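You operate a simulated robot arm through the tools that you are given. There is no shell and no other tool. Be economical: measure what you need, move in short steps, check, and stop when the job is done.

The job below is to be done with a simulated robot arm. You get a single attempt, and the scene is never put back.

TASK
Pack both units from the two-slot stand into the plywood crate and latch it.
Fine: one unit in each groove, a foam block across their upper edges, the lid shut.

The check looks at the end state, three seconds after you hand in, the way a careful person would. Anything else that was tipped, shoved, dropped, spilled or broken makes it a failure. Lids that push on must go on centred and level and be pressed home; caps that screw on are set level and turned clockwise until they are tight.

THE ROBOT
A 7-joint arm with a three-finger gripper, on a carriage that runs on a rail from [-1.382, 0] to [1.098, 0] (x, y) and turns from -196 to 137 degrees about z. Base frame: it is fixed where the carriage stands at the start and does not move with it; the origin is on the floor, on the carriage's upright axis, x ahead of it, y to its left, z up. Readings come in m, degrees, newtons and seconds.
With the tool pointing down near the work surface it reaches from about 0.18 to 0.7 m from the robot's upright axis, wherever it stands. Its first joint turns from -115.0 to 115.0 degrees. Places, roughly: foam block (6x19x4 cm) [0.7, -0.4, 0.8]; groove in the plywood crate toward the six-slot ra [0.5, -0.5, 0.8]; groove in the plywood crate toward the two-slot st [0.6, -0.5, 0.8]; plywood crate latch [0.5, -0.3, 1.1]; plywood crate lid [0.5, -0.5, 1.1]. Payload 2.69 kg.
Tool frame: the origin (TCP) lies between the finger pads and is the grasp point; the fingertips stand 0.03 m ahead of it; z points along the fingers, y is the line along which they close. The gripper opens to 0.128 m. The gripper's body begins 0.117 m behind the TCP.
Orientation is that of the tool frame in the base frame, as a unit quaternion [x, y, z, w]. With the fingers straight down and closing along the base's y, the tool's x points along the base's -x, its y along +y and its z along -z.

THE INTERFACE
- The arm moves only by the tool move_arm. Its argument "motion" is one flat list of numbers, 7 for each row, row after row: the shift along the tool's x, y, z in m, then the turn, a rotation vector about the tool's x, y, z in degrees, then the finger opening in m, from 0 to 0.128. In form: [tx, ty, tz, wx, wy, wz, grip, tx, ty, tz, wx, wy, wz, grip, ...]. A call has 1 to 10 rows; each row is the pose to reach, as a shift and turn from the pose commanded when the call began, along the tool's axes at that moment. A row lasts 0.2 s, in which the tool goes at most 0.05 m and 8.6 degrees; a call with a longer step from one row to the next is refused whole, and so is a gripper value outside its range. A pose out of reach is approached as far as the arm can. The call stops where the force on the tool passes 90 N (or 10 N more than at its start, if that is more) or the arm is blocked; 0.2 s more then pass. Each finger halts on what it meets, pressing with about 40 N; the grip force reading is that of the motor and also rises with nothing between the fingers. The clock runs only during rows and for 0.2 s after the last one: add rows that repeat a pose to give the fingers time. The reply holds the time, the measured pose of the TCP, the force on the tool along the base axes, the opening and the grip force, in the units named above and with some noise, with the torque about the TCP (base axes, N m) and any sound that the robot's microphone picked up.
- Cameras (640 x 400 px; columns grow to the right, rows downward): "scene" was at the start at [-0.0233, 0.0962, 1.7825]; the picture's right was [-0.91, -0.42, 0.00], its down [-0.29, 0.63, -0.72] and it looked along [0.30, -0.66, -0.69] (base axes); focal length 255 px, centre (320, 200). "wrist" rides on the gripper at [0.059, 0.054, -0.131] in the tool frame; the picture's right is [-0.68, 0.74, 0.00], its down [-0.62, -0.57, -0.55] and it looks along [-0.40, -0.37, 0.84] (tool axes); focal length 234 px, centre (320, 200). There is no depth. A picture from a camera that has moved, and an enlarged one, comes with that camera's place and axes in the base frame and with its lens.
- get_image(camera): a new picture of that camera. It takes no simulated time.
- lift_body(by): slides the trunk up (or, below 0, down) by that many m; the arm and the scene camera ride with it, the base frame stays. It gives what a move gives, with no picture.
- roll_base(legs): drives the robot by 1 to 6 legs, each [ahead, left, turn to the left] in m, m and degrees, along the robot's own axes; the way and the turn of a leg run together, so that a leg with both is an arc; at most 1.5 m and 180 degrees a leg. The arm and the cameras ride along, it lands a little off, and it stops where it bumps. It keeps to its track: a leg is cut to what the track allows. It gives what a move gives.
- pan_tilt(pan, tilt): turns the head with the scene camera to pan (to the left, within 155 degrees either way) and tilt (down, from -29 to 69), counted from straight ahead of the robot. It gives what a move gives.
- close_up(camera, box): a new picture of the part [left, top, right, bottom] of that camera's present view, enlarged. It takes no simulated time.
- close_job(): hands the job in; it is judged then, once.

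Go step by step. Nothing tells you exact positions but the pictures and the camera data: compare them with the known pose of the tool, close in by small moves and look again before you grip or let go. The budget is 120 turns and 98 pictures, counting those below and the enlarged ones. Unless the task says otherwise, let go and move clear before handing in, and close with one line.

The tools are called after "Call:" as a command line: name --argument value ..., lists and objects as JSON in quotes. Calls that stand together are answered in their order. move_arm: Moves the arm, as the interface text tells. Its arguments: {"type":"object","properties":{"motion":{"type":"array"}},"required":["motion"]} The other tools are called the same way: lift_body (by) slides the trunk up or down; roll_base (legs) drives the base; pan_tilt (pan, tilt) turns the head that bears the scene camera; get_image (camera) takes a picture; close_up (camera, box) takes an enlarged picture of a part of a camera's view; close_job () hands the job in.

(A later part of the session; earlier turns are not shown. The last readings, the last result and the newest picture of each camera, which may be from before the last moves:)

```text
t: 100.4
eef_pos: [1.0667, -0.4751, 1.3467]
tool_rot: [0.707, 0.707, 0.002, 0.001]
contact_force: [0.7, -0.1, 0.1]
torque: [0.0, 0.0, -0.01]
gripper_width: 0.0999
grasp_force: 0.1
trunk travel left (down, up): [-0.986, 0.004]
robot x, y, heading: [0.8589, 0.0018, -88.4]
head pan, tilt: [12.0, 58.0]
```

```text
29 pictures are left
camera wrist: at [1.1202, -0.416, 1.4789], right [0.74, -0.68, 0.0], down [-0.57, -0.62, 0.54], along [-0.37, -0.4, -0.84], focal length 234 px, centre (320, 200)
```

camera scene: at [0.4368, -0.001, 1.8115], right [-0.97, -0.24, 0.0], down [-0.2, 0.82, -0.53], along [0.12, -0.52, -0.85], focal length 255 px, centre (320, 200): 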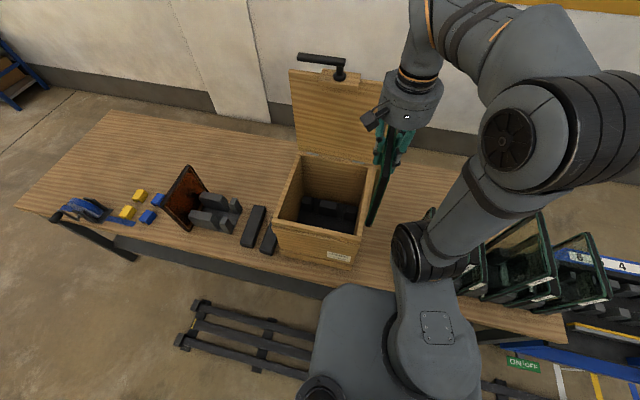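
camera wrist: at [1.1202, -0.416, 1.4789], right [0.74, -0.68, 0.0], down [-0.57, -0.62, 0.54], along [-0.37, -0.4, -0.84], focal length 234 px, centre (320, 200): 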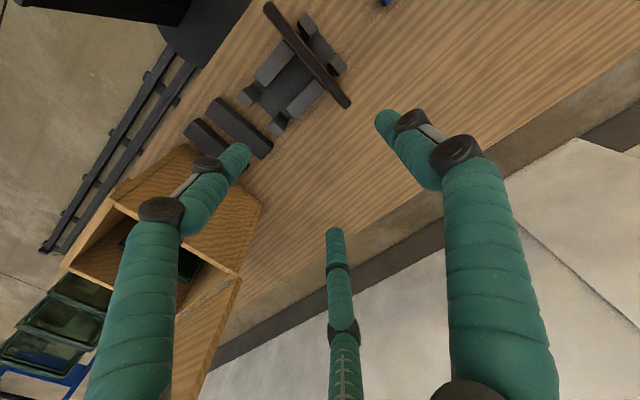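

Call:
move_arm --motion '[0.03, 0.017, 0.03, 0, 0, 0, 0.1, 0.058, 0.033, 0.06, 0, 0, 0, 0.1, 0.058, 0.033, 0.105, 0, 0, 0, 0.1, 0.058, 0.033, 0.15, 0, 0, 0, 0.1, 0.058, 0.033, 0.195, 0, 0, 0, 0.1, 0.058, 0.033, 0.24, 0, 0, 0, 0.1, 0.058, 0.033, 0.285, 0, 0, 0, 0.1, 0.058, 0.033, 0.315, 0, 0, 0, 0.1]'

Call:
get_image --camera "wrist"

```text
t: 102.2
eef_pos: [1.1038, -0.4186, 1.0308]
tool_rot: [0.707, 0.707, 0.003, 0.001]
contact_force: [-0.1, -0.5, 0.3]
torque: [-0.03, 0.01, 0.02]
gripper_width: 0.0999
grasp_force: 0.1
trunk travel left (down, up): [-0.986, 0.004]
robot x, y, heading: [0.8544, 0.0028, -88.3]
head pan, tilt: [12.0, 58.0]
```

```text
28 pictures are left
camera wrist: at [1.1574, -0.3589, 1.1629], right [0.74, -0.68, 0.0], down [-0.57, -0.62, 0.54], along [-0.37, -0.4, -0.84], focal length 234 px, centre (320, 200)
```

wrist: 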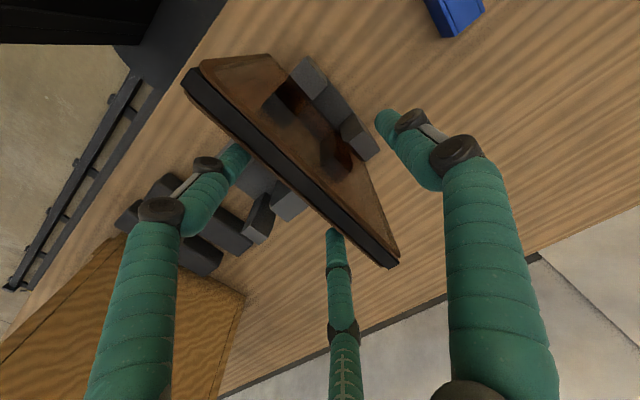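

Centred. Lower and grip.

Call:
move_arm --motion '[0, 0, 0.025, 0, 0, 0, 0.1, 0, 0, 0.048, 0, 0, 0, 0.1, 0, -0.001, 0.048, 0, 0, 0, 0.07, 0, -0.001, 0.048, 0, 0, 0, 0.04, 0, -0.001, 0.048, 0, 0, 0, 0.0, 0, -0.001, 0.048, 0, 0, 0, 0.0, 0, -0.001, 0.048, 0, 0, 0, 0.0, 0, -0.001, 0.048, 0, 0, 0, 0.0, 0, -0.001, 0.048, 0, 0, 0, 0.0, 0, -0.001, 0.048, 0, 0, 0, 0.0]'

```text
t: 104.4
eef_pos: [1.0974, -0.4158, 0.984]
tool_rot: [0.709, 0.706, 0.003, -0.001]
contact_force: [-16.3, -0.6, 0.3]
torque: [-0.21, 1.89, 0.19]
gripper_width: 0.0313
grasp_force: 40.3
trunk travel left (down, up): [-0.986, 0.004]
robot x, y, heading: [0.8563, -0.0004, -88.2]
head pan, tilt: [12.0, 58.0]
```

Call:
move_arm --motion '[0, -0.003, 0, 0, 0, 0, 0, 0, -0.004, -0.005, 0, 0, 0, 0, 0, -0.004, -0.02, 0, 0, 0, 0, 0, -0.004, -0.04, 0, 0, 0, 0, 0, -0.004, -0.065, 0, 0, 0, 0, 0, -0.004, -0.09, 0, 0, 0, 0]'

Call:
move_arm --motion '[0, 0, -0.04, 0, 0, 0, 0, 0, 0, -0.08, 0, 0, 0, 0, 0, 0, -0.12, 0, 0, 0, 0, 0, 0, -0.16, 0, 0, 0, 0, 0, 0, -0.2, 0, 0, 0, 0, 0, 0, -0.24, 0, 0, 0, 0, 0, 0, -0.28, 0, 0, 0, 0, 0, 0, -0.295, 0, 0, 0, 0]'

Call:
get_image --camera "wrist"

```text
t: 105.8
eef_pos: [1.0967, -0.415, 1.0754]
tool_rot: [0.707, 0.708, 0.003, 0.002]
contact_force: [1.2, -0.3, -9.4]
torque: [0.03, 0.03, 0.0]
gripper_width: 0.0306
grasp_force: 40.6
trunk travel left (down, up): [-0.986, 0.004]
robot x, y, heading: [0.8579, 0.0011, -88.1]
head pan, tilt: [12.0, 58.0]
```

```text
t: 107.6
eef_pos: [1.0946, -0.4181, 1.3695]
tool_rot: [0.707, 0.707, 0.003, 0.001]
contact_force: [0.5, -0.1, -8.5]
torque: [0.01, 0.04, -0.01]
gripper_width: 0.0307
grasp_force: 39.3
trunk travel left (down, up): [-0.986, 0.004]
robot x, y, heading: [0.8533, -0.0034, -88.1]
head pan, tilt: [12.0, 58.0]
```

```text
27 pictures are left
camera wrist: at [1.1481, -0.3592, 1.5017], right [0.74, -0.68, 0.0], down [-0.57, -0.62, 0.54], along [-0.37, -0.4, -0.84], focal length 234 px, centre (320, 200)
```

wrist: 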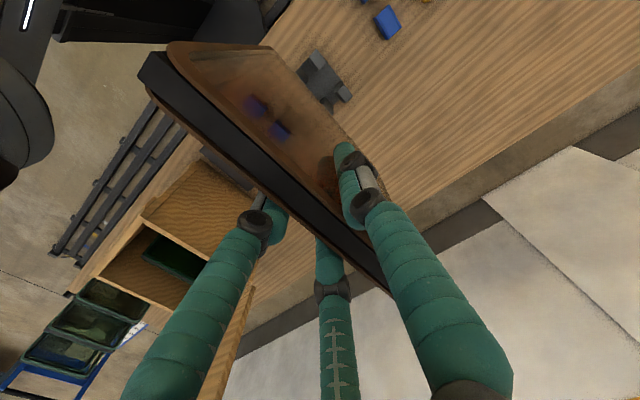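

Call:
roll_base --legs '[[0, -0.6, 0]]'

Call:
move_arm --motion '[-0.028, 0.04, 0, 0, 0, 0, 0, -0.056, 0.081, 0, 0, 0, 0, 0]'

```text
t: 111.0
eef_pos: [0.4996, -0.4176, 1.3692]
tool_rot: [0.707, 0.707, 0.003, 0.001]
contact_force: [0.2, 0.6, -8.6]
torque: [0.05, 0.08, 0.03]
gripper_width: 0.0306
grasp_force: 40.0
trunk travel left (down, up): [-0.986, 0.004]
robot x, y, heading: [0.2613, 0.0013, -88.4]
head pan, tilt: [12.0, 58.0]
```

```text
t: 111.6
eef_pos: [0.5848, -0.4754, 1.3678]
tool_rot: [0.707, 0.707, 0.003, -0.002]
contact_force: [0.5, -1.3, -8.7]
torque: [0.04, 0.08, 0.04]
gripper_width: 0.0308
grasp_force: 39.7
trunk travel left (down, up): [-0.986, 0.004]
robot x, y, heading: [0.2613, -0.0006, -88.5]
head pan, tilt: [12.0, 58.0]
```

Call:
move_arm --motion '[0, -0.004, 0.045, 0, 0, 0, 0, 0, -0.007, 0.09, 0, 0, 0, 0, 0, -0.007, 0.135, 0, 0, 0, 0, 0, -0.007, 0.18, 0, 0, 0, 0, 0, -0.007, 0.225, 0, 0, 0, 0, 0, -0.007, 0.255, 0, 0, 0, 0]'

Call:
close_up --camera "scene" --box '[285, 150, 375, 230]'

```text
t: 113.0
eef_pos: [0.5773, -0.4757, 1.1136]
tool_rot: [0.707, 0.708, 0.003, 0.0]
contact_force: [1.0, -0.8, -9.3]
torque: [0.04, 0.04, -0.02]
gripper_width: 0.0308
grasp_force: 40.0
trunk travel left (down, up): [-0.986, 0.004]
robot x, y, heading: [0.2599, -0.0015, -88.5]
head pan, tilt: [12.0, 58.0]
```

```text
5.00 times, centred on (330, 190) of scene
camera zoom: at [0.4476, -0.0015, 1.8114], right [-0.97, -0.24, 0.0], down [-0.2, 0.82, -0.53], along [0.13, -0.51, -0.85], focal length 1273 px, centre (270, 250)
```

zoom: 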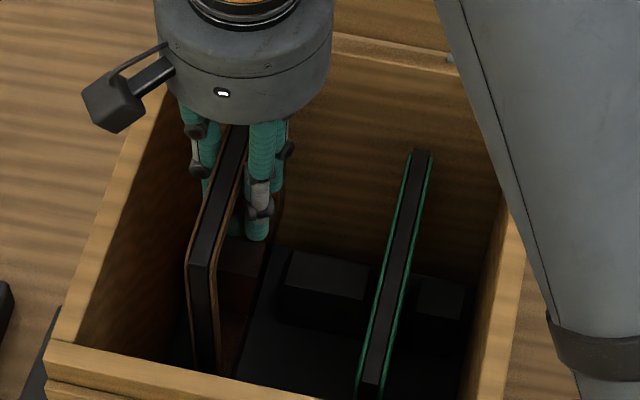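

Image comparison puts the second groove at x≈0.577, matching the board now. Descend gently.

Call:
move_arm --motion '[0, 0, 0.02, 0, 0, 0, 0, 0, 0, 0.04, 0, 0, 0, 0, 0, 0, 0.055, 0, 0, 0, 0, 0, 0, 0.067, 0, 0, 0, 0, 0, 0, 0.079, 0, 0, 0, 0]'

Call:
close_up --camera "scene" --box '[285, 150, 375, 230]'

```text
t: 114.2
eef_pos: [0.5767, -0.4738, 1.0359]
tool_rot: [0.707, 0.707, 0.003, 0.0]
contact_force: [-1.1, -0.4, -9.3]
torque: [0.03, 0.09, 0.03]
gripper_width: 0.0306
grasp_force: 40.1
trunk travel left (down, up): [-0.986, 0.004]
robot x, y, heading: [0.2618, -0.0004, -88.3]
head pan, tilt: [12.0, 58.0]
```

```text
5.00 times, centred on (330, 190) of scene
camera zoom: at [0.4474, -0.0009, 1.8114], right [-0.97, -0.24, 0.0], down [-0.2, 0.82, -0.53], along [0.13, -0.51, -0.85], focal length 1273 px, centre (270, 250)
```

zoom: 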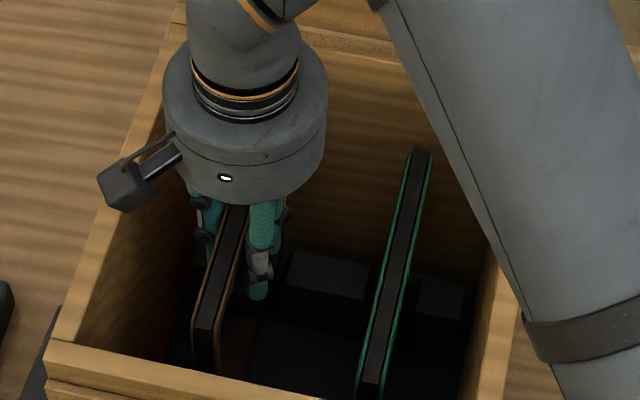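

Call:
move_arm --motion '[0, 0, 0.01, 0, 0, 0, 0, 0, 0, 0.02, 0, 0, 0, 0, 0, 0, 0.03, 0, 0, 0, 0, 0, 0, 0.038, 0, 0, 0, 0, 0, 0, 0.045, 0, 0, 0, 0, 0, 0, 0.052, 0, 0, 0, 0]'

```text
t: 115.6
eef_pos: [0.5752, -0.4711, 0.9869]
tool_rot: [0.707, 0.707, 0.003, 0.004]
contact_force: [-2.6, -4.3, 33.7]
torque: [-0.31, 0.11, -0.02]
gripper_width: 0.0311
grasp_force: 39.7
trunk travel left (down, up): [-0.986, 0.004]
robot x, y, heading: [0.2592, -0.0059, -88.2]
head pan, tilt: [12.0, 58.0]
```

Call:
move_arm --motion '[0, 0, -0.0025, 0, 0, 0, 0, 0, 0, -0.0025, 0, 0, 0, 0.035, 0, 0, -0.0025, 0, 0, 0, 0.045, 0, 0, -0.0025, 0, 0, 0, 0.055, 0, 0, -0.0025, 0, 0, 0, 0.055, 0, 0, -0.025, 0, 0, 0, 0.055, 0, 0, -0.06, 0, 0, 0, 0.055, 0, 0, -0.105, 0, 0, 0, 0.055, 0, 0, -0.15, 0, 0, 0, 0.055, 0, 0, -0.195, 0, 0, 0, 0.055]'

Call:
move_arm --motion '[0, 0, -0.045, 0, 0, 0, 0.06, 0, 0, -0.09, 0, 0, 0, 0.08, 0, 0, -0.135, 0, 0, 0, 0.1, 0, 0, -0.17, 0, 0, 0, 0.1]'

Call:
close_up --camera "scene" --box '[200, 150, 380, 270]'

```text
t: 117.8
eef_pos: [0.5739, -0.473, 1.1797]
tool_rot: [0.707, 0.707, 0.004, 0.001]
contact_force: [-0.1, -0.5, -0.3]
torque: [0.0, -0.05, 0.04]
gripper_width: 0.0548
grasp_force: 0.0
trunk travel left (down, up): [-0.986, 0.004]
robot x, y, heading: [0.2601, 0.0002, -88.3]
head pan, tilt: [12.0, 58.0]
```

```text
t: 118.8
eef_pos: [0.5693, -0.4732, 1.3503]
tool_rot: [0.707, 0.707, 0.003, 0.002]
contact_force: [0.3, -0.5, 0.4]
torque: [-0.02, -0.01, -0.03]
gripper_width: 0.1001
grasp_force: 0.1
trunk travel left (down, up): [-0.986, 0.004]
robot x, y, heading: [0.2594, -0.0014, -88.2]
head pan, tilt: [12.0, 58.0]
```

```text
3.33 times, centred on (290, 210) of scene
camera zoom: at [0.4459, 0.0015, 1.8115], right [-0.97, -0.24, 0.0], down [-0.2, 0.82, -0.53], along [0.13, -0.52, -0.85], focal length 849 px, centre (420, 167)
```

zoom: 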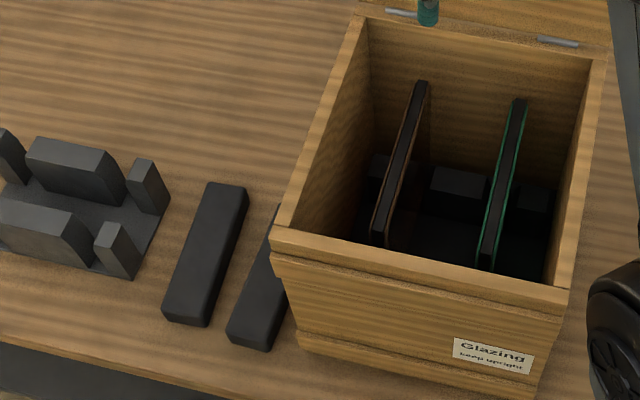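

Both boards are seated. Two dark blocks lie by the crate at x≈0.733 and x≈0.828; the listed foam at x≈0.7 is the nearer one. Let me compare them closely.

Call:
close_up --camera "scene" --box '[235, 195, 295, 260]'

Call:
roll_base --legs '[[0, 0.4, 0]]'

Call:
get_image --camera "wrist"

Call:
get_image --camera "scene"

```text
6.15 times, centred on (265, 228) of scene
camera zoom: at [0.4459, 0.0015, 1.8115], right [-0.97, -0.24, 0.0], down [-0.2, 0.82, -0.53], along [0.13, -0.52, -0.85], focal length 1567 px, centre (658, 31)
```

zoom: 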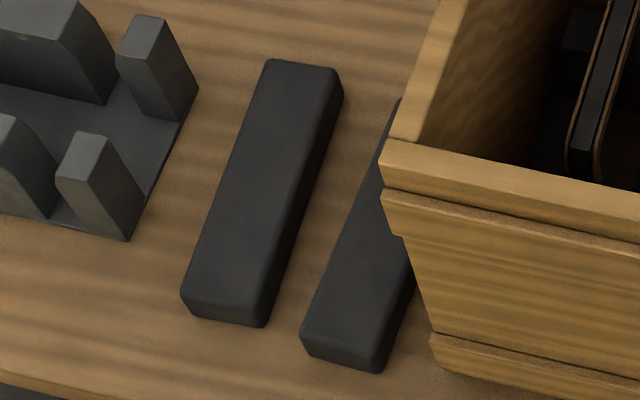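

```text
t: 121.2
eef_pos: [0.9592, -0.4729, 1.3495]
tool_rot: [0.706, 0.708, 0.002, 0.002]
contact_force: [0.6, -0.5, -0.7]
torque: [0.01, -0.01, 0.01]
gripper_width: 0.1001
grasp_force: 0.0
trunk travel left (down, up): [-0.986, 0.004]
robot x, y, heading: [0.6478, -0.0009, -88.1]
head pan, tilt: [12.0, 58.0]
```

```text
22 pictures are left
camera wrist: at [1.0124, -0.4142, 1.4818], right [0.74, -0.67, 0.0], down [-0.57, -0.62, 0.54], along [-0.36, -0.4, -0.84], focal length 234 px, centre (320, 200)
```

wrist: 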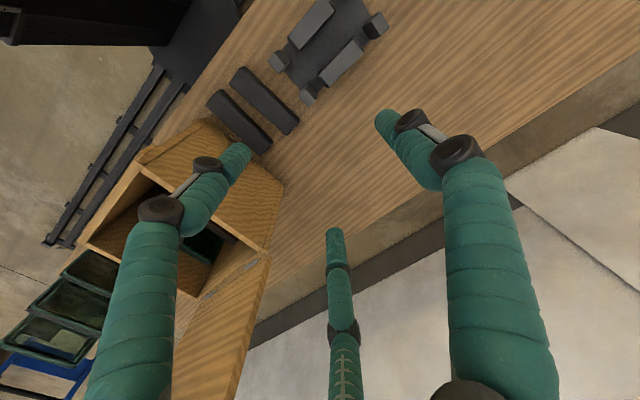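

```text
21 pictures are left
camera scene: at [0.8337, 0.0011, 1.8116], right [-0.97, -0.24, 0.0], down [-0.2, 0.82, -0.53], along [0.13, -0.51, -0.85], focal length 255 px, centre (320, 200)
```

scene: 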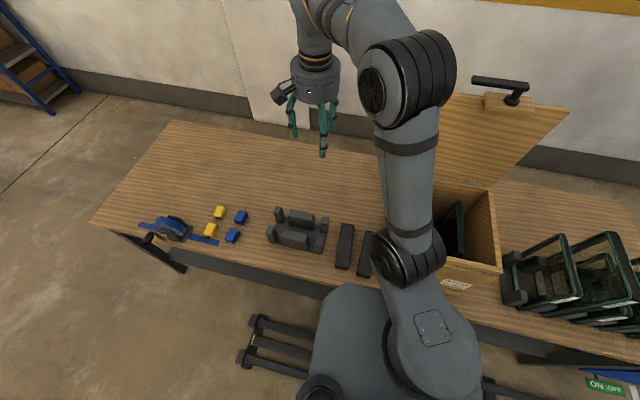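

Call:
close_up --camera "scene" --box '[320, 210, 390, 285]'

Call:
close_up --camera "wrist" --box '[180, 50, 320, 170]'

```text
5.33 times, centred on (355, 248) of scene
camera zoom: at [0.8337, 0.0011, 1.8116], right [-0.97, -0.24, 0.0], down [-0.2, 0.82, -0.53], along [0.13, -0.51, -0.85], focal length 1358 px, centre (133, -53)
```

zoom: 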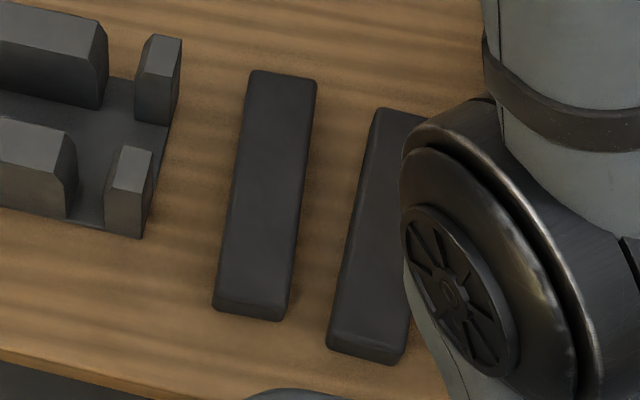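

```text
3.33 times, centred on (250, 110) of wrist
camera zoom: at [1.0124, -0.4142, 1.4818], right [0.74, -0.67, 0.0], down [-0.57, -0.62, 0.54], along [-0.36, -0.4, -0.84], focal length 781 px, centre (553, 500)
```

zoom: 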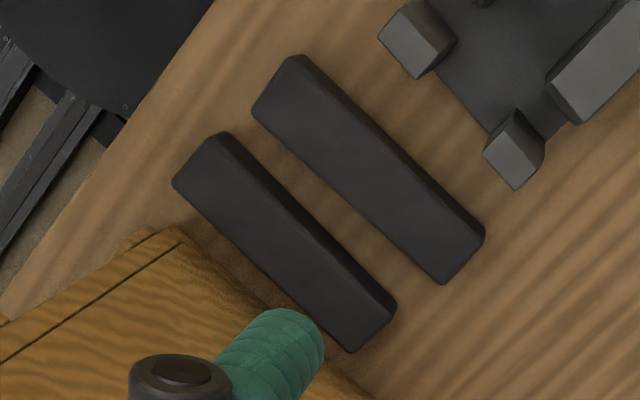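

The two blocks differ subtly in height; the one next to the crate (x≈0.733) matches the listed place and 4 cm, so I'll use that one. Move above it with a narrow opening, since the crate wall is close.

Call:
move_arm --motion '[0.02, -0.045, 0, 0, 0, 0, 0.08, 0.04, -0.09, 0, 0, 0, 0, 0.08, 0.06, -0.135, 0, 0, 0, 0, 0.08, 0.078, -0.18, 0, 0, 0, 0, 0.08, 0.078, -0.224, 0.0, 0, 0, 0, 0.08, 0.078, -0.224, 0.045, 0, 0, 0, 0.08, 0.078, -0.224, 0.09, 0, 0, 0, 0.08, 0.078, -0.224, 0.135, 0, 0, 0, 0.08, 0.078, -0.224, 0.18, 0, 0, 0, 0.08]'

Call:
get_image --camera "wrist"

```text
t: 123.2
eef_pos: [0.7323, -0.3952, 1.1663]
tool_rot: [0.708, 0.706, 0.004, 0.001]
contact_force: [-0.8, 0.0, 0.2]
torque: [0.04, -0.05, 0.02]
gripper_width: 0.0801
grasp_force: 0.0
trunk travel left (down, up): [-0.986, 0.004]
robot x, y, heading: [0.6474, 0.0013, -87.9]
head pan, tilt: [12.0, 58.0]
```

```text
18 pictures are left
camera wrist: at [0.7846, -0.3373, 1.2984], right [0.74, -0.68, 0.0], down [-0.57, -0.62, 0.54], along [-0.37, -0.4, -0.84], focal length 234 px, centre (320, 200)
```

wrist: 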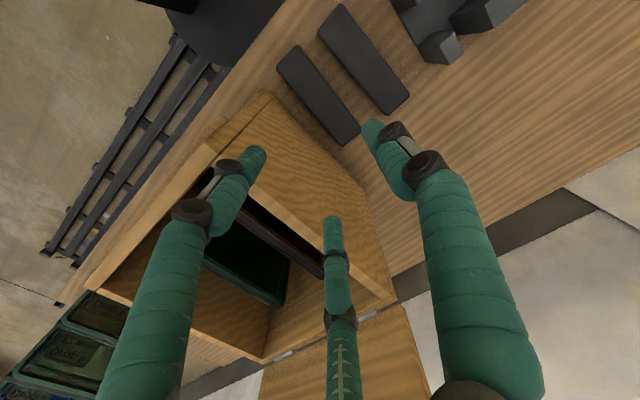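

Wall outer face ≈0.66, foam centre ≈(0.732, −0.397). I'll bias slightly to +x for hand clearance and descend in stages.

Call:
move_arm --motion '[-0.001, 0.005, 0.04, 0, 0, 0, 0.082, -0.001, 0.005, 0.08, 0, 0, 0, 0.082, -0.001, 0.005, 0.12, 0, 0, 0, 0.082, -0.001, 0.005, 0.16, 0, 0, 0, 0.082, -0.001, 0.005, 0.2, 0, 0, 0, 0.082, -0.001, 0.005, 0.235, 0, 0, 0, 0.082, -0.001, 0.005, 0.27, 0, 0, 0, 0.082]'

Call:
get_image --camera "wrist"

```text
t: 124.8
eef_pos: [0.7434, -0.3947, 0.8985]
tool_rot: [0.706, 0.708, 0.002, 0.002]
contact_force: [-0.1, -0.4, -0.5]
torque: [0.03, 0.0, 0.06]
gripper_width: 0.0821
grasp_force: 0.1
trunk travel left (down, up): [-0.986, 0.004]
robot x, y, heading: [0.652, -0.0011, -88.1]
head pan, tilt: [12.0, 58.0]
```

```text
17 pictures are left
camera wrist: at [0.7959, -0.3362, 1.0314], right [0.74, -0.68, 0.0], down [-0.57, -0.62, 0.54], along [-0.36, -0.4, -0.84], focal length 234 px, centre (320, 200)
```

wrist: 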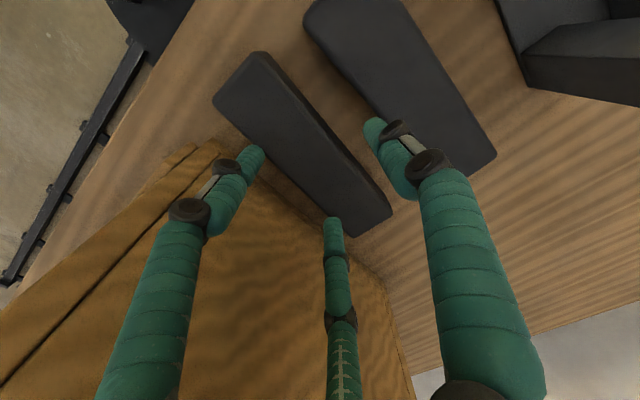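

Shift −6 mm, match the foam's slight yaw, lower, and close.

Call:
move_arm --motion '[-0.003, -0.008, 0.01, 0, 0, 1.5, 0.086, -0.004, -0.008, 0.03, 0, 0, 3, 0.086, -0.004, -0.008, 0.05, 0, 0, 3, 0.086, -0.004, -0.008, 0.07, 0, 0, 3, 0.086]'

Call:
get_image --camera "wrist"

```text
t: 125.8
eef_pos: [0.7348, -0.403, 0.8425]
tool_rot: [0.727, 0.686, 0.004, 0.003]
contact_force: [-1.2, 0.7, 2.3]
torque: [0.04, 0.0, -0.03]
gripper_width: 0.1045
grasp_force: 5.9
trunk travel left (down, up): [-0.986, 0.004]
robot x, y, heading: [0.6516, 0.003, -88.3]
head pan, tilt: [12.0, 58.0]
stopped in row 4: the force on the tool passed its limit at 148 N (the readings are from after the stop); the commanded pose is now the measured one
```

```text
16 pictures are left
camera wrist: at [0.7897, -0.3471, 0.975], right [0.7, -0.72, 0.01], down [-0.61, -0.58, 0.54], along [-0.38, -0.38, -0.84], focal length 234 px, centre (320, 200)
```

wrist: 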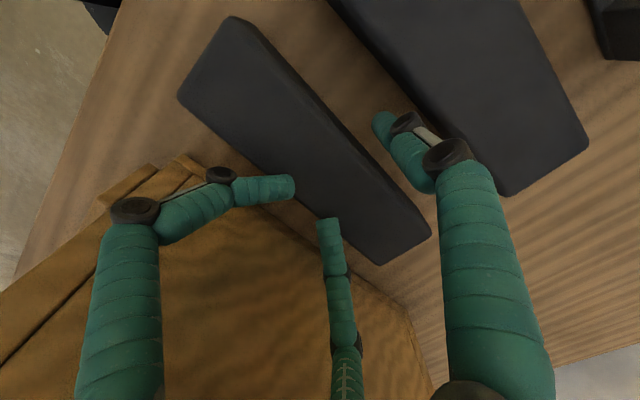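

The −x digits landed on the foam: the digit pair sits closer to the TCP axis than the single one. I'll rise, open wider, shift −x by 13 mm and lean the hand 7° toward +x to keep it off the crate wall.

Call:
move_arm --motion '[0, 0, -0.03, 0, 0, 0, 0.1, 0, 0, -0.06, 0, 0, 0, 0.1, 0.001, -0.006, -0.06, 3.5, 0, 0, 0.1, 0.002, -0.0135, -0.06, 7, 0, 0, 0.1, 0.002, -0.0135, -0.06, 7, 0, 0, 0.1]'

Call:
get_image --camera "wrist"

```text
t: 127.0
eef_pos: [0.7185, -0.3987, 0.9039]
tool_rot: [0.726, 0.686, -0.038, -0.041]
contact_force: [-0.2, -0.3, 0.4]
torque: [0.02, -0.03, 0.0]
gripper_width: 0.1001
grasp_force: 0.0
trunk travel left (down, up): [-0.986, 0.004]
robot x, y, heading: [0.6503, -0.0002, -88.1]
head pan, tilt: [12.0, 58.0]
```

```text
15 pictures are left
camera wrist: at [0.7905, -0.3435, 1.0287], right [0.69, -0.72, -0.08], down [-0.54, -0.59, 0.61], along [-0.48, -0.38, -0.79], focal length 234 px, centre (320, 200)
```

wrist: 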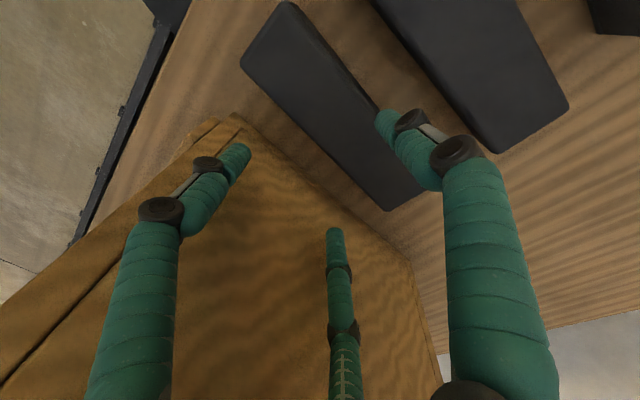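

Opening a little wider and shifting 7 mm more, then descending.

Call:
move_arm --motion '[0, -0.007, 0.0, 1, 0, 0, 0.115, 0, -0.007, 0.0, 2, 0, 0, 0.115, 0, -0.0045, 0.02, 2, 0, 0, 0.115, 0, -0.002, 0.04, 2, 0, 0, 0.115, 0, -0.0003, 0.055, 2, 0, 0, 0.115]'

Call:
get_image --camera "wrist"

```text
t: 128.2
eef_pos: [0.714, -0.3978, 0.8478]
tool_rot: [0.725, 0.684, -0.05, -0.053]
contact_force: [0.7, -0.7, 1.0]
torque: [0.01, 0.09, 0.09]
gripper_width: 0.1153
grasp_force: 0.4
trunk travel left (down, up): [-0.986, 0.004]
robot x, y, heading: [0.647, -0.0012, -87.9]
head pan, tilt: [12.0, 58.0]
```

```text
14 pictures are left
camera wrist: at [0.7901, -0.3438, 0.9709], right [0.69, -0.72, -0.11], down [-0.51, -0.59, 0.62], along [-0.51, -0.37, -0.77], focal length 234 px, centre (320, 200)
```

wrist: 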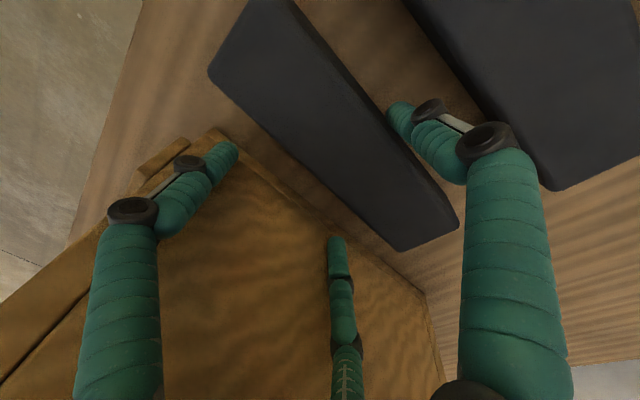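

Foam is now well between the digits. Down a last 1.5 cm and close.

Call:
move_arm --motion '[0, 0.001, 0.008, 0, 0, 0, 0.115, 0, 0.0015, 0.015, 0, 0, 0, 0.115, 0, 0.0015, 0.015, 0, 0, 0, 0.09, 0, 0.0015, 0.015, 0, 0, 0, 0.07, 0, 0.0015, 0.015, 0, 0, 0, 0.05, 0, 0.0015, 0.015, 0, 0, 0, 0.03, 0, 0.0015, 0.015, 0, 0, 0, 0.03, 0, 0.0015, 0.015, 0, 0, 0, 0.03]'

Call:
get_image --camera "wrist"

```text
t: 129.9
eef_pos: [0.7158, -0.3997, 0.8338]
tool_rot: [0.725, 0.686, -0.052, -0.049]
contact_force: [16.2, -3.6, 42.3]
torque: [-0.23, -2.52, 0.0]
gripper_width: 0.0765
grasp_force: 32.1
trunk travel left (down, up): [-0.986, 0.004]
robot x, y, heading: [0.6473, -0.001, -88.0]
head pan, tilt: [12.0, 58.0]
```

```text
13 pictures are left
camera wrist: at [0.7908, -0.3432, 0.9574], right [0.69, -0.72, -0.1], down [-0.51, -0.58, 0.63], along [-0.51, -0.38, -0.77], focal length 234 px, centre (320, 200)
```

wrist: 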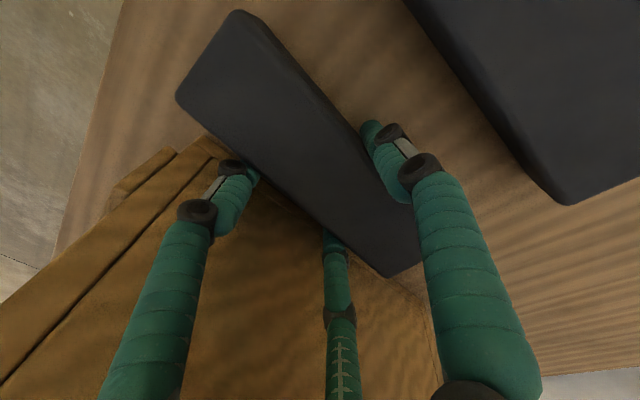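

Call:
move_arm --motion '[0, -0.0005, -0.004, 0, 0, 0, 0.03, 0, -0.0005, -0.004, 0, 0, 0, 0.02, 0, -0.0005, -0.004, 0, 0, 0, 0.0, 0, -0.0005, -0.004, 0, 0, 0, 0.0]'

```text
t: 130.9
eef_pos: [0.7118, -0.3994, 0.8377]
tool_rot: [0.725, 0.685, -0.051, -0.053]
contact_force: [0.6, -0.1, -0.1]
torque: [0.03, 0.04, 0.01]
gripper_width: 0.0755
grasp_force: 39.8
trunk travel left (down, up): [-0.986, 0.004]
robot x, y, heading: [0.6518, -0.0007, -88.1]
head pan, tilt: [12.0, 58.0]
```

Gripped with 40 N. Lift gently and check.

Call:
move_arm --motion '[0, -0.001, -0.01, 0, 0, 0, 0, 0, -0.003, -0.025, 0, 0, 0, 0, 0, -0.006, -0.05, 0, 0, 0, 0, 0, -0.008, -0.07, 0, 0, 0, 0]'

Call:
get_image --camera "wrist"

```text
t: 131.9
eef_pos: [0.7143, -0.3983, 0.9076]
tool_rot: [0.725, 0.684, -0.051, -0.053]
contact_force: [0.2, 0.5, -0.4]
torque: [-0.02, 0.0, 0.01]
gripper_width: 0.0749
grasp_force: 40.0
trunk travel left (down, up): [-0.986, 0.004]
robot x, y, heading: [0.6519, 0.0009, -88.0]
head pan, tilt: [12.0, 58.0]
```

```text
12 pictures are left
camera wrist: at [0.7901, -0.3445, 1.0299], right [0.69, -0.72, -0.11], down [-0.51, -0.59, 0.63], along [-0.51, -0.38, -0.77], focal length 234 px, centre (320, 200)
```

wrist: 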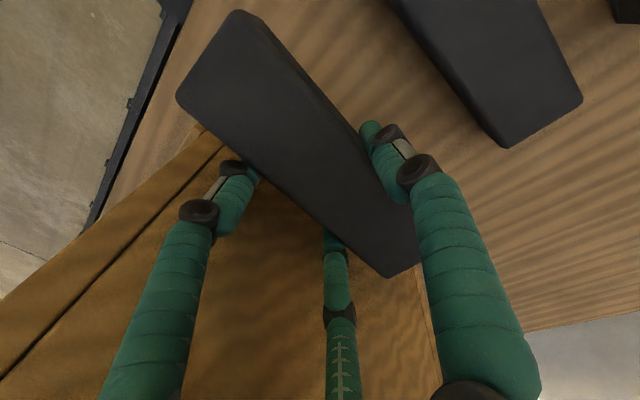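

Foam is held. Raise straight up (keeping the hand's tilt so the foam stays level).

Call:
move_arm --motion '[0, -0.0072, -0.048, 0, 0, 0, 0, 0, -0.0143, -0.0964, 0, 0, 0, 0, 0, -0.0215, -0.1446, 0, 0, 0, 0, 0, -0.0287, -0.1929, 0, 0, 0, 0, 0, -0.0358, -0.2411, 0, 0, 0, 0, 0, -0.043, -0.2893, 0, 0, 0, 0, 0, -0.05, -0.3375, 0, 0, 0, 0, 0, -0.0573, -0.3857, 0, 0, 0, 0]'

Call:
move_arm --motion '[0, 0, 0, 0, -1.24, -8.4, 0, 0, 0, 0, 0, -2.48, -16.8, 0, 0, 0, 0, 0, -3.72, -25.2, 0, 0, 0, 0, 0, -4.96, -33.6, 0, 0, 0, 0, 0, -6.2, -42, 0, 0, 0, 0, 0, -7.44, -50.4, 0, 0, 0, 0, 0, -8.68, -58.8, 0, 0, 0, 0, 0, -9.92, -67.2, 0, 0, 0, 0, 0, -11.16, -75.6, 0, 0, 0, 0, 0, -12.4, -84, 0]'

Call:
move_arm --motion '[0, 0, 0, 0, -1.24, -8.4, 0]'

Call:
get_image --camera "scene"

```text
t: 133.8
eef_pos: [0.6931, -0.3991, 1.1589]
tool_rot: [0.726, 0.684, -0.052, -0.053]
contact_force: [1.2, 0.8, 0.2]
torque: [-0.05, 0.07, 0.03]
gripper_width: 0.075
grasp_force: 40.4
out of reach, approached as far as the arm can: row 5, 6, 7, 8
trunk travel left (down, up): [-0.986, 0.004]
robot x, y, heading: [0.6469, -0.0039, -87.9]
head pan, tilt: [12.0, 58.0]
```

```text
t: 135.0
eef_pos: [0.7015, -0.4045, 1.1286]
tool_rot: [0.418, 0.904, -0.08, -0.031]
contact_force: [12.5, 21.9, 78.4]
torque: [2.64, 3.08, -2.05]
gripper_width: 0.0786
grasp_force: 40.3
out of reach, approached as far as the arm can: row 3, 4, 5, 6
trunk travel left (down, up): [-0.986, 0.004]
robot x, y, heading: [0.6477, -0.0007, -87.9]
head pan, tilt: [12.0, 58.0]
stopped in row 6: the force on the tool passed its limit at 104 N (the readings are from after the stop); the commanded pose is now the measured one
```

```text
t: 135.4
eef_pos: [0.6986, -0.4039, 1.127]
tool_rot: [0.35, 0.933, -0.085, -0.028]
contact_force: [5.2, 25.6, 83.3]
torque: [1.78, 3.63, -2.13]
gripper_width: 0.0813
grasp_force: 40.0
trunk travel left (down, up): [-0.986, 0.004]
robot x, y, heading: [0.6525, 0.0029, -88.1]
head pan, tilt: [12.0, 58.0]
```

```text
11 pictures are left
camera scene: at [0.8355, 0.0164, 1.8117], right [-0.97, -0.24, 0.0], down [-0.2, 0.82, -0.54], along [0.13, -0.52, -0.84], focal length 255 px, centre (320, 200)
```

scene: 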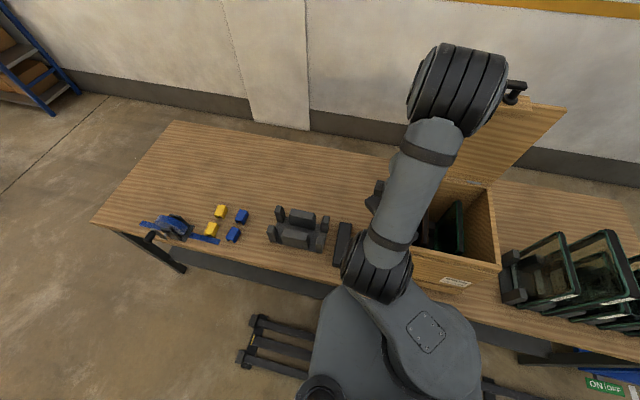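

The arm couldn't rise further with that tilt, and the foam turned onto the crate rim. I'll relieve this at once: rise as much as possible and turn back.

Call:
move_arm --motion '[0, -0.0022, -0.015, 0, 0, 0, 0, 0, -0.0044, -0.03, 0, 0, 0, 0]'

```text
t: 136.0
eef_pos: [0.6977, -0.4049, 1.1265]
tool_rot: [0.349, 0.933, -0.084, -0.029]
contact_force: [-5.7, 26.1, 74.8]
torque: [1.4, 3.51, -1.75]
gripper_width: 0.0818
grasp_force: 40.2
out of reach, approached as far as the arm can: row 1, 2
trunk travel left (down, up): [-0.986, 0.004]
robot x, y, heading: [0.6483, -0.001, -87.9]
head pan, tilt: [12.0, 58.0]
```

Call:
move_arm --motion '[0, 0, 0, 0, 1.0, 6.8, 0, 0, 0, 0, 0, 2.0, 13.6, 0, 0, 0, 0, 0, 3.0, 20.4, 0, 0, 0, 0, 0, 4.0, 27.2, 0, 0, 0, 0, 0, 5.0, 34, 0, 0, 0, 0, 0, 6.0, 40.8, 0]'

Call:
get_image --camera "wrist"

```text
t: 137.4
eef_pos: [0.6994, -0.412, 1.1201]
tool_rot: [0.658, 0.749, -0.063, -0.044]
contact_force: [-0.4, 0.3, -0.8]
torque: [-0.05, -0.06, 0.01]
gripper_width: 0.0864
grasp_force: 40.2
trunk travel left (down, up): [-0.986, 0.004]
robot x, y, heading: [0.6513, -0.0016, -88.0]
head pan, tilt: [12.0, 58.0]
```

```text
10 pictures are left
camera wrist: at [0.7655, -0.3432, 1.2409], right [0.81, -0.58, -0.1], down [-0.39, -0.66, 0.64], along [-0.44, -0.48, -0.76], focal length 234 px, centre (320, 200)
```

wrist: 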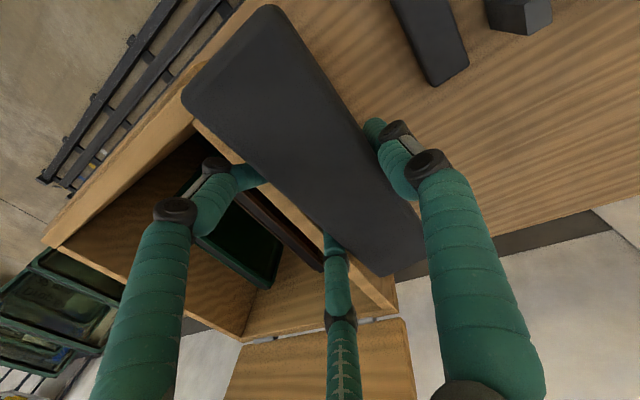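

Forces are clear and the foam is still held; the crate is undisturbed. I'll move away from the wall, untilt the hand and then rise.

Call:
move_arm --motion '[0, 0.025, 0, 0, 0, 0, 0, 0, 0.04, 0, 0, 0, 0, 0, 0, 0.04, -0.005, -4.2, 0, 0, 0, 0, 0.04, -0.01, -8.4, 0, 0, 0]'

Call:
move_arm --motion '[0, 0, -0.04, 0, 0, 0, 0, 0, 0, -0.08, 0, 0, 0, 0, 0, 0, -0.12, 0, 0, 0, 0, 0, 0, -0.16, 0, 0, 0, 0, 0, 0, -0.19, 0, 0, 0, 0]'

```text
t: 138.4
eef_pos: [0.7411, -0.4099, 1.1178]
tool_rot: [0.658, 0.753, -0.027, -0.01]
contact_force: [0.2, -1.2, -0.7]
torque: [0.02, 0.0, 0.01]
gripper_width: 0.0865
grasp_force: 40.1
out of reach, approached as far as the arm can: row 4
trunk travel left (down, up): [-0.986, 0.004]
robot x, y, heading: [0.6493, 0.0006, -88.0]
head pan, tilt: [12.0, 58.0]
```

```text
t: 139.6
eef_pos: [0.7398, -0.4085, 1.1173]
tool_rot: [0.657, 0.753, -0.028, -0.01]
contact_force: [0.0, -0.3, -1.0]
torque: [-0.01, 0.02, -0.03]
gripper_width: 0.086
grasp_force: 39.5
out of reach, approached as far as the arm can: row 1, 2, 3, 4, 5
trunk travel left (down, up): [-0.986, 0.004]
robot x, y, heading: [0.6489, -0.0006, -87.6]
head pan, tilt: [12.0, 58.0]
```

Call:
move_arm --motion '[-0.03, 0.02, 0, -1, 0, 0, 0, -0.06, 0.04, 0, -2, 0, 0, 0, -0.09, 0.06, 0, -3, 0, 0, 0, -0.09, 0.06, -0.03, -3, 0, 0, 0, -0.09, 0.06, -0.06, -3, 0, 0, 0, -0.09, 0.06, -0.09, -3, 0, 0, 0]'

Call:
get_image --camera "scene"

```text
t: 141.0
eef_pos: [0.7783, -0.4484, 1.0923]
tool_rot: [0.657, 0.753, 0.0, 0.047]
contact_force: [-0.3, -0.1, -0.3]
torque: [-0.01, 0.0, 0.01]
gripper_width: 0.0856
grasp_force: 40.0
out of reach, approached as far as the arm can: row 1, 2, 3, 4, 5, 6
trunk travel left (down, up): [-0.986, 0.004]
robot x, y, heading: [0.6492, 0.0016, -87.9]
head pan, tilt: [12.0, 58.0]
```

```text
9 pictures are left
camera scene: at [0.8342, 0.001, 1.8115], right [-0.97, -0.24, 0.0], down [-0.2, 0.82, -0.53], along [0.13, -0.51, -0.85], focal length 255 px, centre (320, 200)
```

scene: 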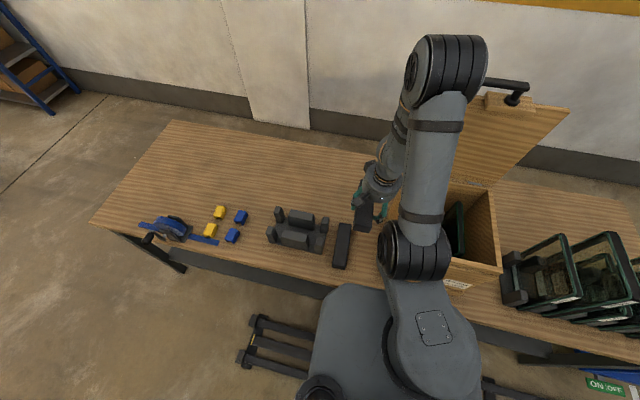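

The arm has folded against a joint limit here. I'll move the hand outward (+x) to unfold it, restore the vertical tool, then rise.

Call:
move_arm --motion '[-0.004, 0.03, 0, 0, 0, 0, 0, -0.008, 0.06, 0, 1, 1, 0, 0, -0.012, 0.09, 0, 2, 2, 0, 0, -0.016, 0.12, 0, 3, 3, 0, 0, -0.02, 0.15, 0, 3.5, 4, 0, 0, -0.024, 0.178, 0, 3.5, 4, 0, 0, -0.028, 0.21, 0, 3.5, 4, 0, 0]'

Call:
move_arm --motion '[0, 0, -0.04, 0, 0, 0, 0, 0, 0, -0.08, 0, 0, 0, 0, 0, 0, -0.12, 0, 0, 0, 0, 0, 0, -0.16, 0, 0, 0, 0]'

```text
t: 142.6
eef_pos: [0.9949, -0.4448, 1.1036]
tool_rot: [0.657, 0.754, -0.001, 0.0]
contact_force: [0.5, -0.3, -0.2]
torque: [0.02, 0.04, -0.03]
gripper_width: 0.0853
grasp_force: 40.0
trunk travel left (down, up): [-0.986, 0.004]
robot x, y, heading: [0.6508, 0.0015, -87.9]
head pan, tilt: [12.0, 58.0]
```

```text
t: 143.6
eef_pos: [0.992, -0.4441, 1.2657]
tool_rot: [0.657, 0.754, -0.001, 0.001]
contact_force: [-0.1, -1.0, 0.6]
torque: [0.02, -0.03, -0.01]
gripper_width: 0.0852
grasp_force: 40.2
trunk travel left (down, up): [-0.986, 0.004]
robot x, y, heading: [0.6505, -0.0026, -88.0]
head pan, tilt: [12.0, 58.0]
```

Recovered. Now yaw the foam to lie along x, then carry it over the crate by rolling the base.

Call:
move_arm --motion '[0, 0, -0.005, 0, 0, -8.3, 0, 0, 0, -0.01, 0, 0, -16.6, 0, 0, 0, -0.015, 0, 0, -24.9, 0, 0, 0, -0.02, 0, 0, -33.2, 0, 0, 0, -0.025, 0, 0, -41.5, 0, 0, 0, -0.03, 0, 0, -49.8, 0, 0, 0, -0.03, 0, 0, -58.1, 0, 0, 0, -0.03, 0, 0, -66.4, 0, 0, 0, -0.03, 0, 0, -74.7, 0, 0, 0, -0.03, 0, 0, -82.2, 0]'

Call:
roll_base --legs '[[0, -0.47, 0]]'

Call:
get_image --camera "wrist"

Call:
close_up --camera "scene" --box '[240, 100, 360, 220]'

```text
t: 145.8
eef_pos: [0.9932, -0.4443, 1.2947]
tool_rot: [-0.003, 1.0, -0.001, 0.0]
contact_force: [0.2, -0.6, 0.2]
torque: [0.0, 0.0, -0.02]
gripper_width: 0.0848
grasp_force: 39.9
trunk travel left (down, up): [-0.986, 0.004]
robot x, y, heading: [0.6504, 0.0017, -87.7]
head pan, tilt: [12.0, 58.0]
```

```text
t: 148.6
eef_pos: [0.5275, -0.4453, 1.293]
tool_rot: [0.0, 1.0, -0.001, 0.0]
contact_force: [0.2, 0.7, -0.3]
torque: [0.0, 0.01, -0.02]
gripper_width: 0.0843
grasp_force: 40.4
trunk travel left (down, up): [-0.986, 0.004]
robot x, y, heading: [0.1845, 0.0, -88.0]
head pan, tilt: [12.0, 58.0]
```

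```text
8 pictures are left
camera wrist: at [0.4697, -0.3902, 1.4255], right [0.68, 0.73, 0.0], down [0.61, -0.57, 0.55], along [0.4, -0.37, -0.84], focal length 234 px, centre (320, 200)
```

wrist: 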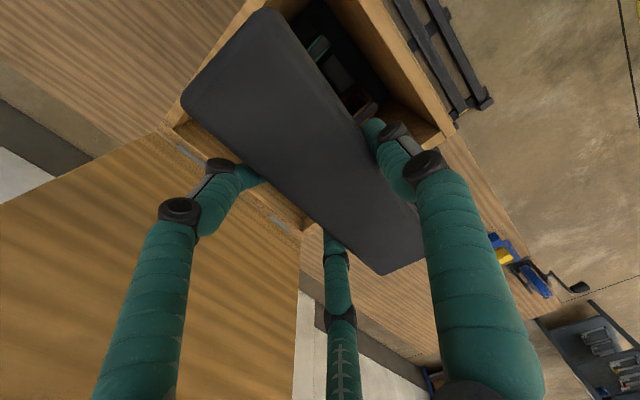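

```text
3.33 times, centred on (300, 160) of scene
camera zoom: at [0.37, 0.0006, 1.8115], right [-0.97, -0.24, 0.0], down [-0.2, 0.82, -0.53], along [0.13, -0.51, -0.85], focal length 849 px, centre (387, 333)
```

zoom: 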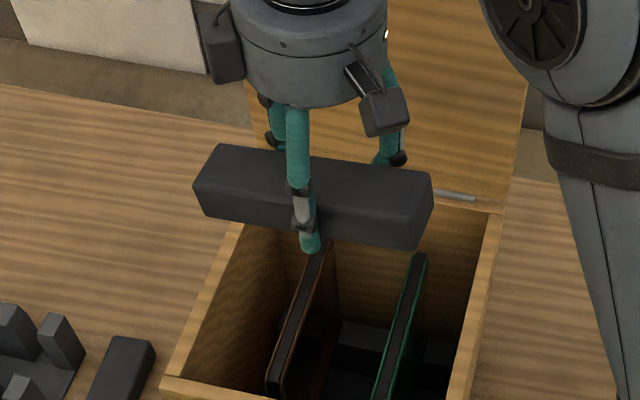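

The foam hangs level, aligned along x over both boards. Shift to centre it (x≈0.515, y≈−0.486) and lower toward the top edges.

Call:
move_arm --motion '[0.006, -0.02, 0.0, 0, 0, 0, 0, 0.0125, -0.041, 0.03, 0, 0, 0, 0, 0.0125, -0.041, 0.075, 0, 0, 0, 0, 0.0125, -0.041, 0.12, 0, 0, 0, 0, 0.0125, -0.041, 0.16, 0, 0, 0, 0, 0.0125, -0.041, 0.19, 0, 0, 0, 0, 0.0125, -0.041, 0.215, 0, 0, 0, 0]'

Call:
close_up --camera "scene" --box '[240, 120, 360, 240]'

```text
t: 150.2
eef_pos: [0.5138, -0.4866, 1.0833]
tool_rot: [0.001, 1.0, -0.004, 0.003]
contact_force: [0.6, -0.6, 13.6]
torque: [-0.1, -1.23, 0.03]
gripper_width: 0.0848
grasp_force: 40.3
trunk travel left (down, up): [-0.986, 0.004]
robot x, y, heading: [0.1829, -0.0004, -88.0]
head pan, tilt: [12.0, 58.0]
```

```text
3.33 times, centred on (300, 180) of scene
camera zoom: at [0.3674, 0.0038, 1.8122], right [-0.97, -0.24, 0.0], down [-0.2, 0.82, -0.53], along [0.13, -0.52, -0.85], focal length 849 px, centre (387, 267)
```

zoom: 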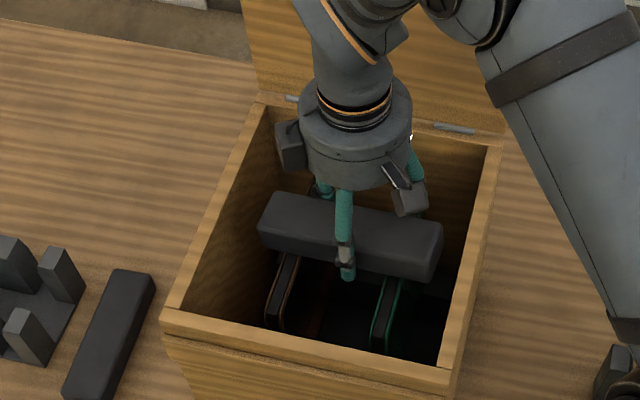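

Contact begins at the brown-board side (foam bottom first). Ease down a bit more to seat both sides.

Call:
move_arm --motion '[0, 0, 0.004, 0, 0, 0, 0, 0, 0, 0.008, 0, 0, 0, 0]'

```text
t: 150.8
eef_pos: [0.5134, -0.4878, 1.0743]
tool_rot: [0.001, 1.0, -0.003, 0.001]
contact_force: [0.5, -2.4, 19.6]
torque: [-0.04, -1.45, -0.28]
gripper_width: 0.0844
grasp_force: 39.7
trunk travel left (down, up): [-0.986, 0.004]
robot x, y, heading: [0.1831, 0.0018, -88.2]
head pan, tilt: [12.0, 58.0]
```

Call:
move_arm --motion '[0, 0, 0.005, 0, 0, 0, 0, 0, 0, 0.01, 0, 0, 0, 0]'

Call:
close_up --camera "scene" --box '[270, 160, 350, 230]'

```text
t: 151.4
eef_pos: [0.5142, -0.4882, 1.0679]
tool_rot: [0.001, 1.0, -0.005, 0.005]
contact_force: [-1.0, -9.7, 53.0]
torque: [-0.37, 1.55, 0.03]
gripper_width: 0.0887
grasp_force: 40.1
trunk travel left (down, up): [-0.986, 0.004]
robot x, y, heading: [0.185, 0.0001, -88.5]
head pan, tilt: [12.0, 58.0]
```

```text
5.71 times, centred on (310, 195) of scene
camera zoom: at [0.3646, 0.0048, 1.8126], right [-0.97, -0.24, 0.0], down [-0.2, 0.82, -0.53], along [0.13, -0.52, -0.85], focal length 1455 px, centre (377, 229)
```

zoom: 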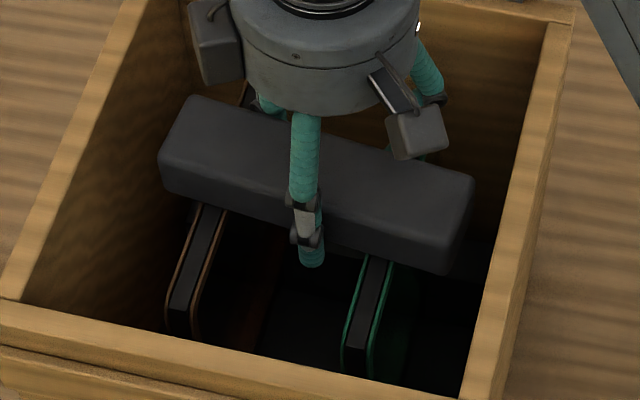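

Foam rests on both boards. Release.

Call:
move_arm --motion '[0, 0, -0.005, 0, 0, 0, 0.08, 0, 0, -0.005, 0, 0, 0, 0.095, 0, 0, -0.005, 0, 0, 0, 0.11, 0, 0, -0.005, 0, 0, 0, 0.128, 0, 0, -0.005, 0, 0, 0, 0.128, 0, 0, -0.005, 0, 0, 0, 0.128]'

Call:
move_arm --motion '[0, 0, -0.02, 0, 0, 0, 0.128, 0, 0, -0.05, 0, 0, 0, 0.128, 0, 0, -0.09, 0, 0, 0, 0.128, 0, 0, -0.13, 0, 0, 0, 0.128, 0, 0, -0.17, 0, 0, 0, 0.128, 0, 0, -0.21, 0, 0, 0, 0.128, 0, 0, -0.25, 0, 0, 0, 0.128]'

Call:
get_image --camera "scene"

```text
t: 152.8
eef_pos: [0.5146, -0.4855, 1.0656]
tool_rot: [0.001, 1.0, -0.001, 0.001]
contact_force: [-1.5, 1.0, -0.4]
torque: [-0.05, 0.0, -0.04]
gripper_width: 0.1281
grasp_force: 0.0
trunk travel left (down, up): [-0.986, 0.004]
robot x, y, heading: [0.1856, 0.0008, -88.1]
head pan, tilt: [12.0, 58.0]
```

```text
t: 154.4
eef_pos: [0.5156, -0.4843, 1.316]
tool_rot: [0.001, 1.0, -0.001, 0.0]
contact_force: [0.2, 0.8, 0.5]
torque: [-0.03, -0.01, -0.01]
gripper_width: 0.128
grasp_force: 0.1
trunk travel left (down, up): [-0.986, 0.004]
robot x, y, heading: [0.1847, 0.0014, -88.1]
head pan, tilt: [12.0, 58.0]
```

```text
4 pictures are left
camera scene: at [0.3696, 0.0013, 1.8115], right [-0.97, -0.24, 0.0], down [-0.2, 0.82, -0.53], along [0.13, -0.51, -0.85], focal length 255 px, centre (320, 200)
```

scene: 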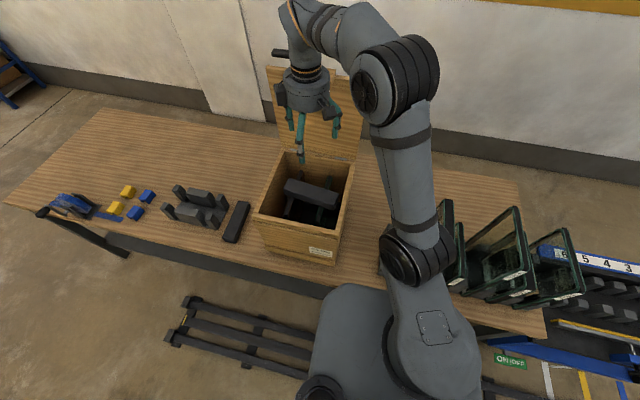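

Foam is across both boards. Now the lid: I'll return to the spot used before (robot x≈0.57), come over the lid and hook the handle again, to lower it under control.

Call:
roll_base --legs '[[0, 0.387, 0]]'

Call:
move_arm --motion '[0.037, 0, -0.012, 0, 0, 0, 0.1, 0.074, 0, -0.024, 0, 0, 0, 0.1, 0.111, 0, -0.036, 0, 0, 0, 0.08, 0.148, 0, -0.048, 0, 0, 0, 0.08, 0.185, 0, -0.06, 0, 0, 0, 0.08, 0.222, 0, -0.072, 0, 0, 0, 0.08, 0.259, 0, -0.084, 0, 0, 0, 0.08, 0.296, 0, -0.096, 0, 0, 0, 0.08, 0.333, 0, -0.108, 0, 0, 0, 0.08, 0.362, 0, -0.12, 0, 0, 0, 0.08]'

```text
t: 156.9
eef_pos: [0.9017, -0.487, 1.3156]
tool_rot: [0.004, 1.0, -0.001, 0.0]
contact_force: [0.0, -0.4, 0.2]
torque: [0.0, 0.04, 0.01]
gripper_width: 0.1279
grasp_force: 0.0
trunk travel left (down, up): [-0.986, 0.004]
robot x, y, heading: [0.5754, -0.0004, -88.7]
head pan, tilt: [12.0, 58.0]
```

```text
t: 159.1
eef_pos: [0.5361, -0.4845, 1.4358]
tool_rot: [0.004, 1.0, -0.001, 0.001]
contact_force: [-1.0, -0.1, 0.4]
torque: [-0.01, 0.0, -0.04]
gripper_width: 0.0799
grasp_force: 0.1
trunk travel left (down, up): [-0.986, 0.004]
robot x, y, heading: [0.5726, -0.0007, -88.3]
head pan, tilt: [12.0, 58.0]
```

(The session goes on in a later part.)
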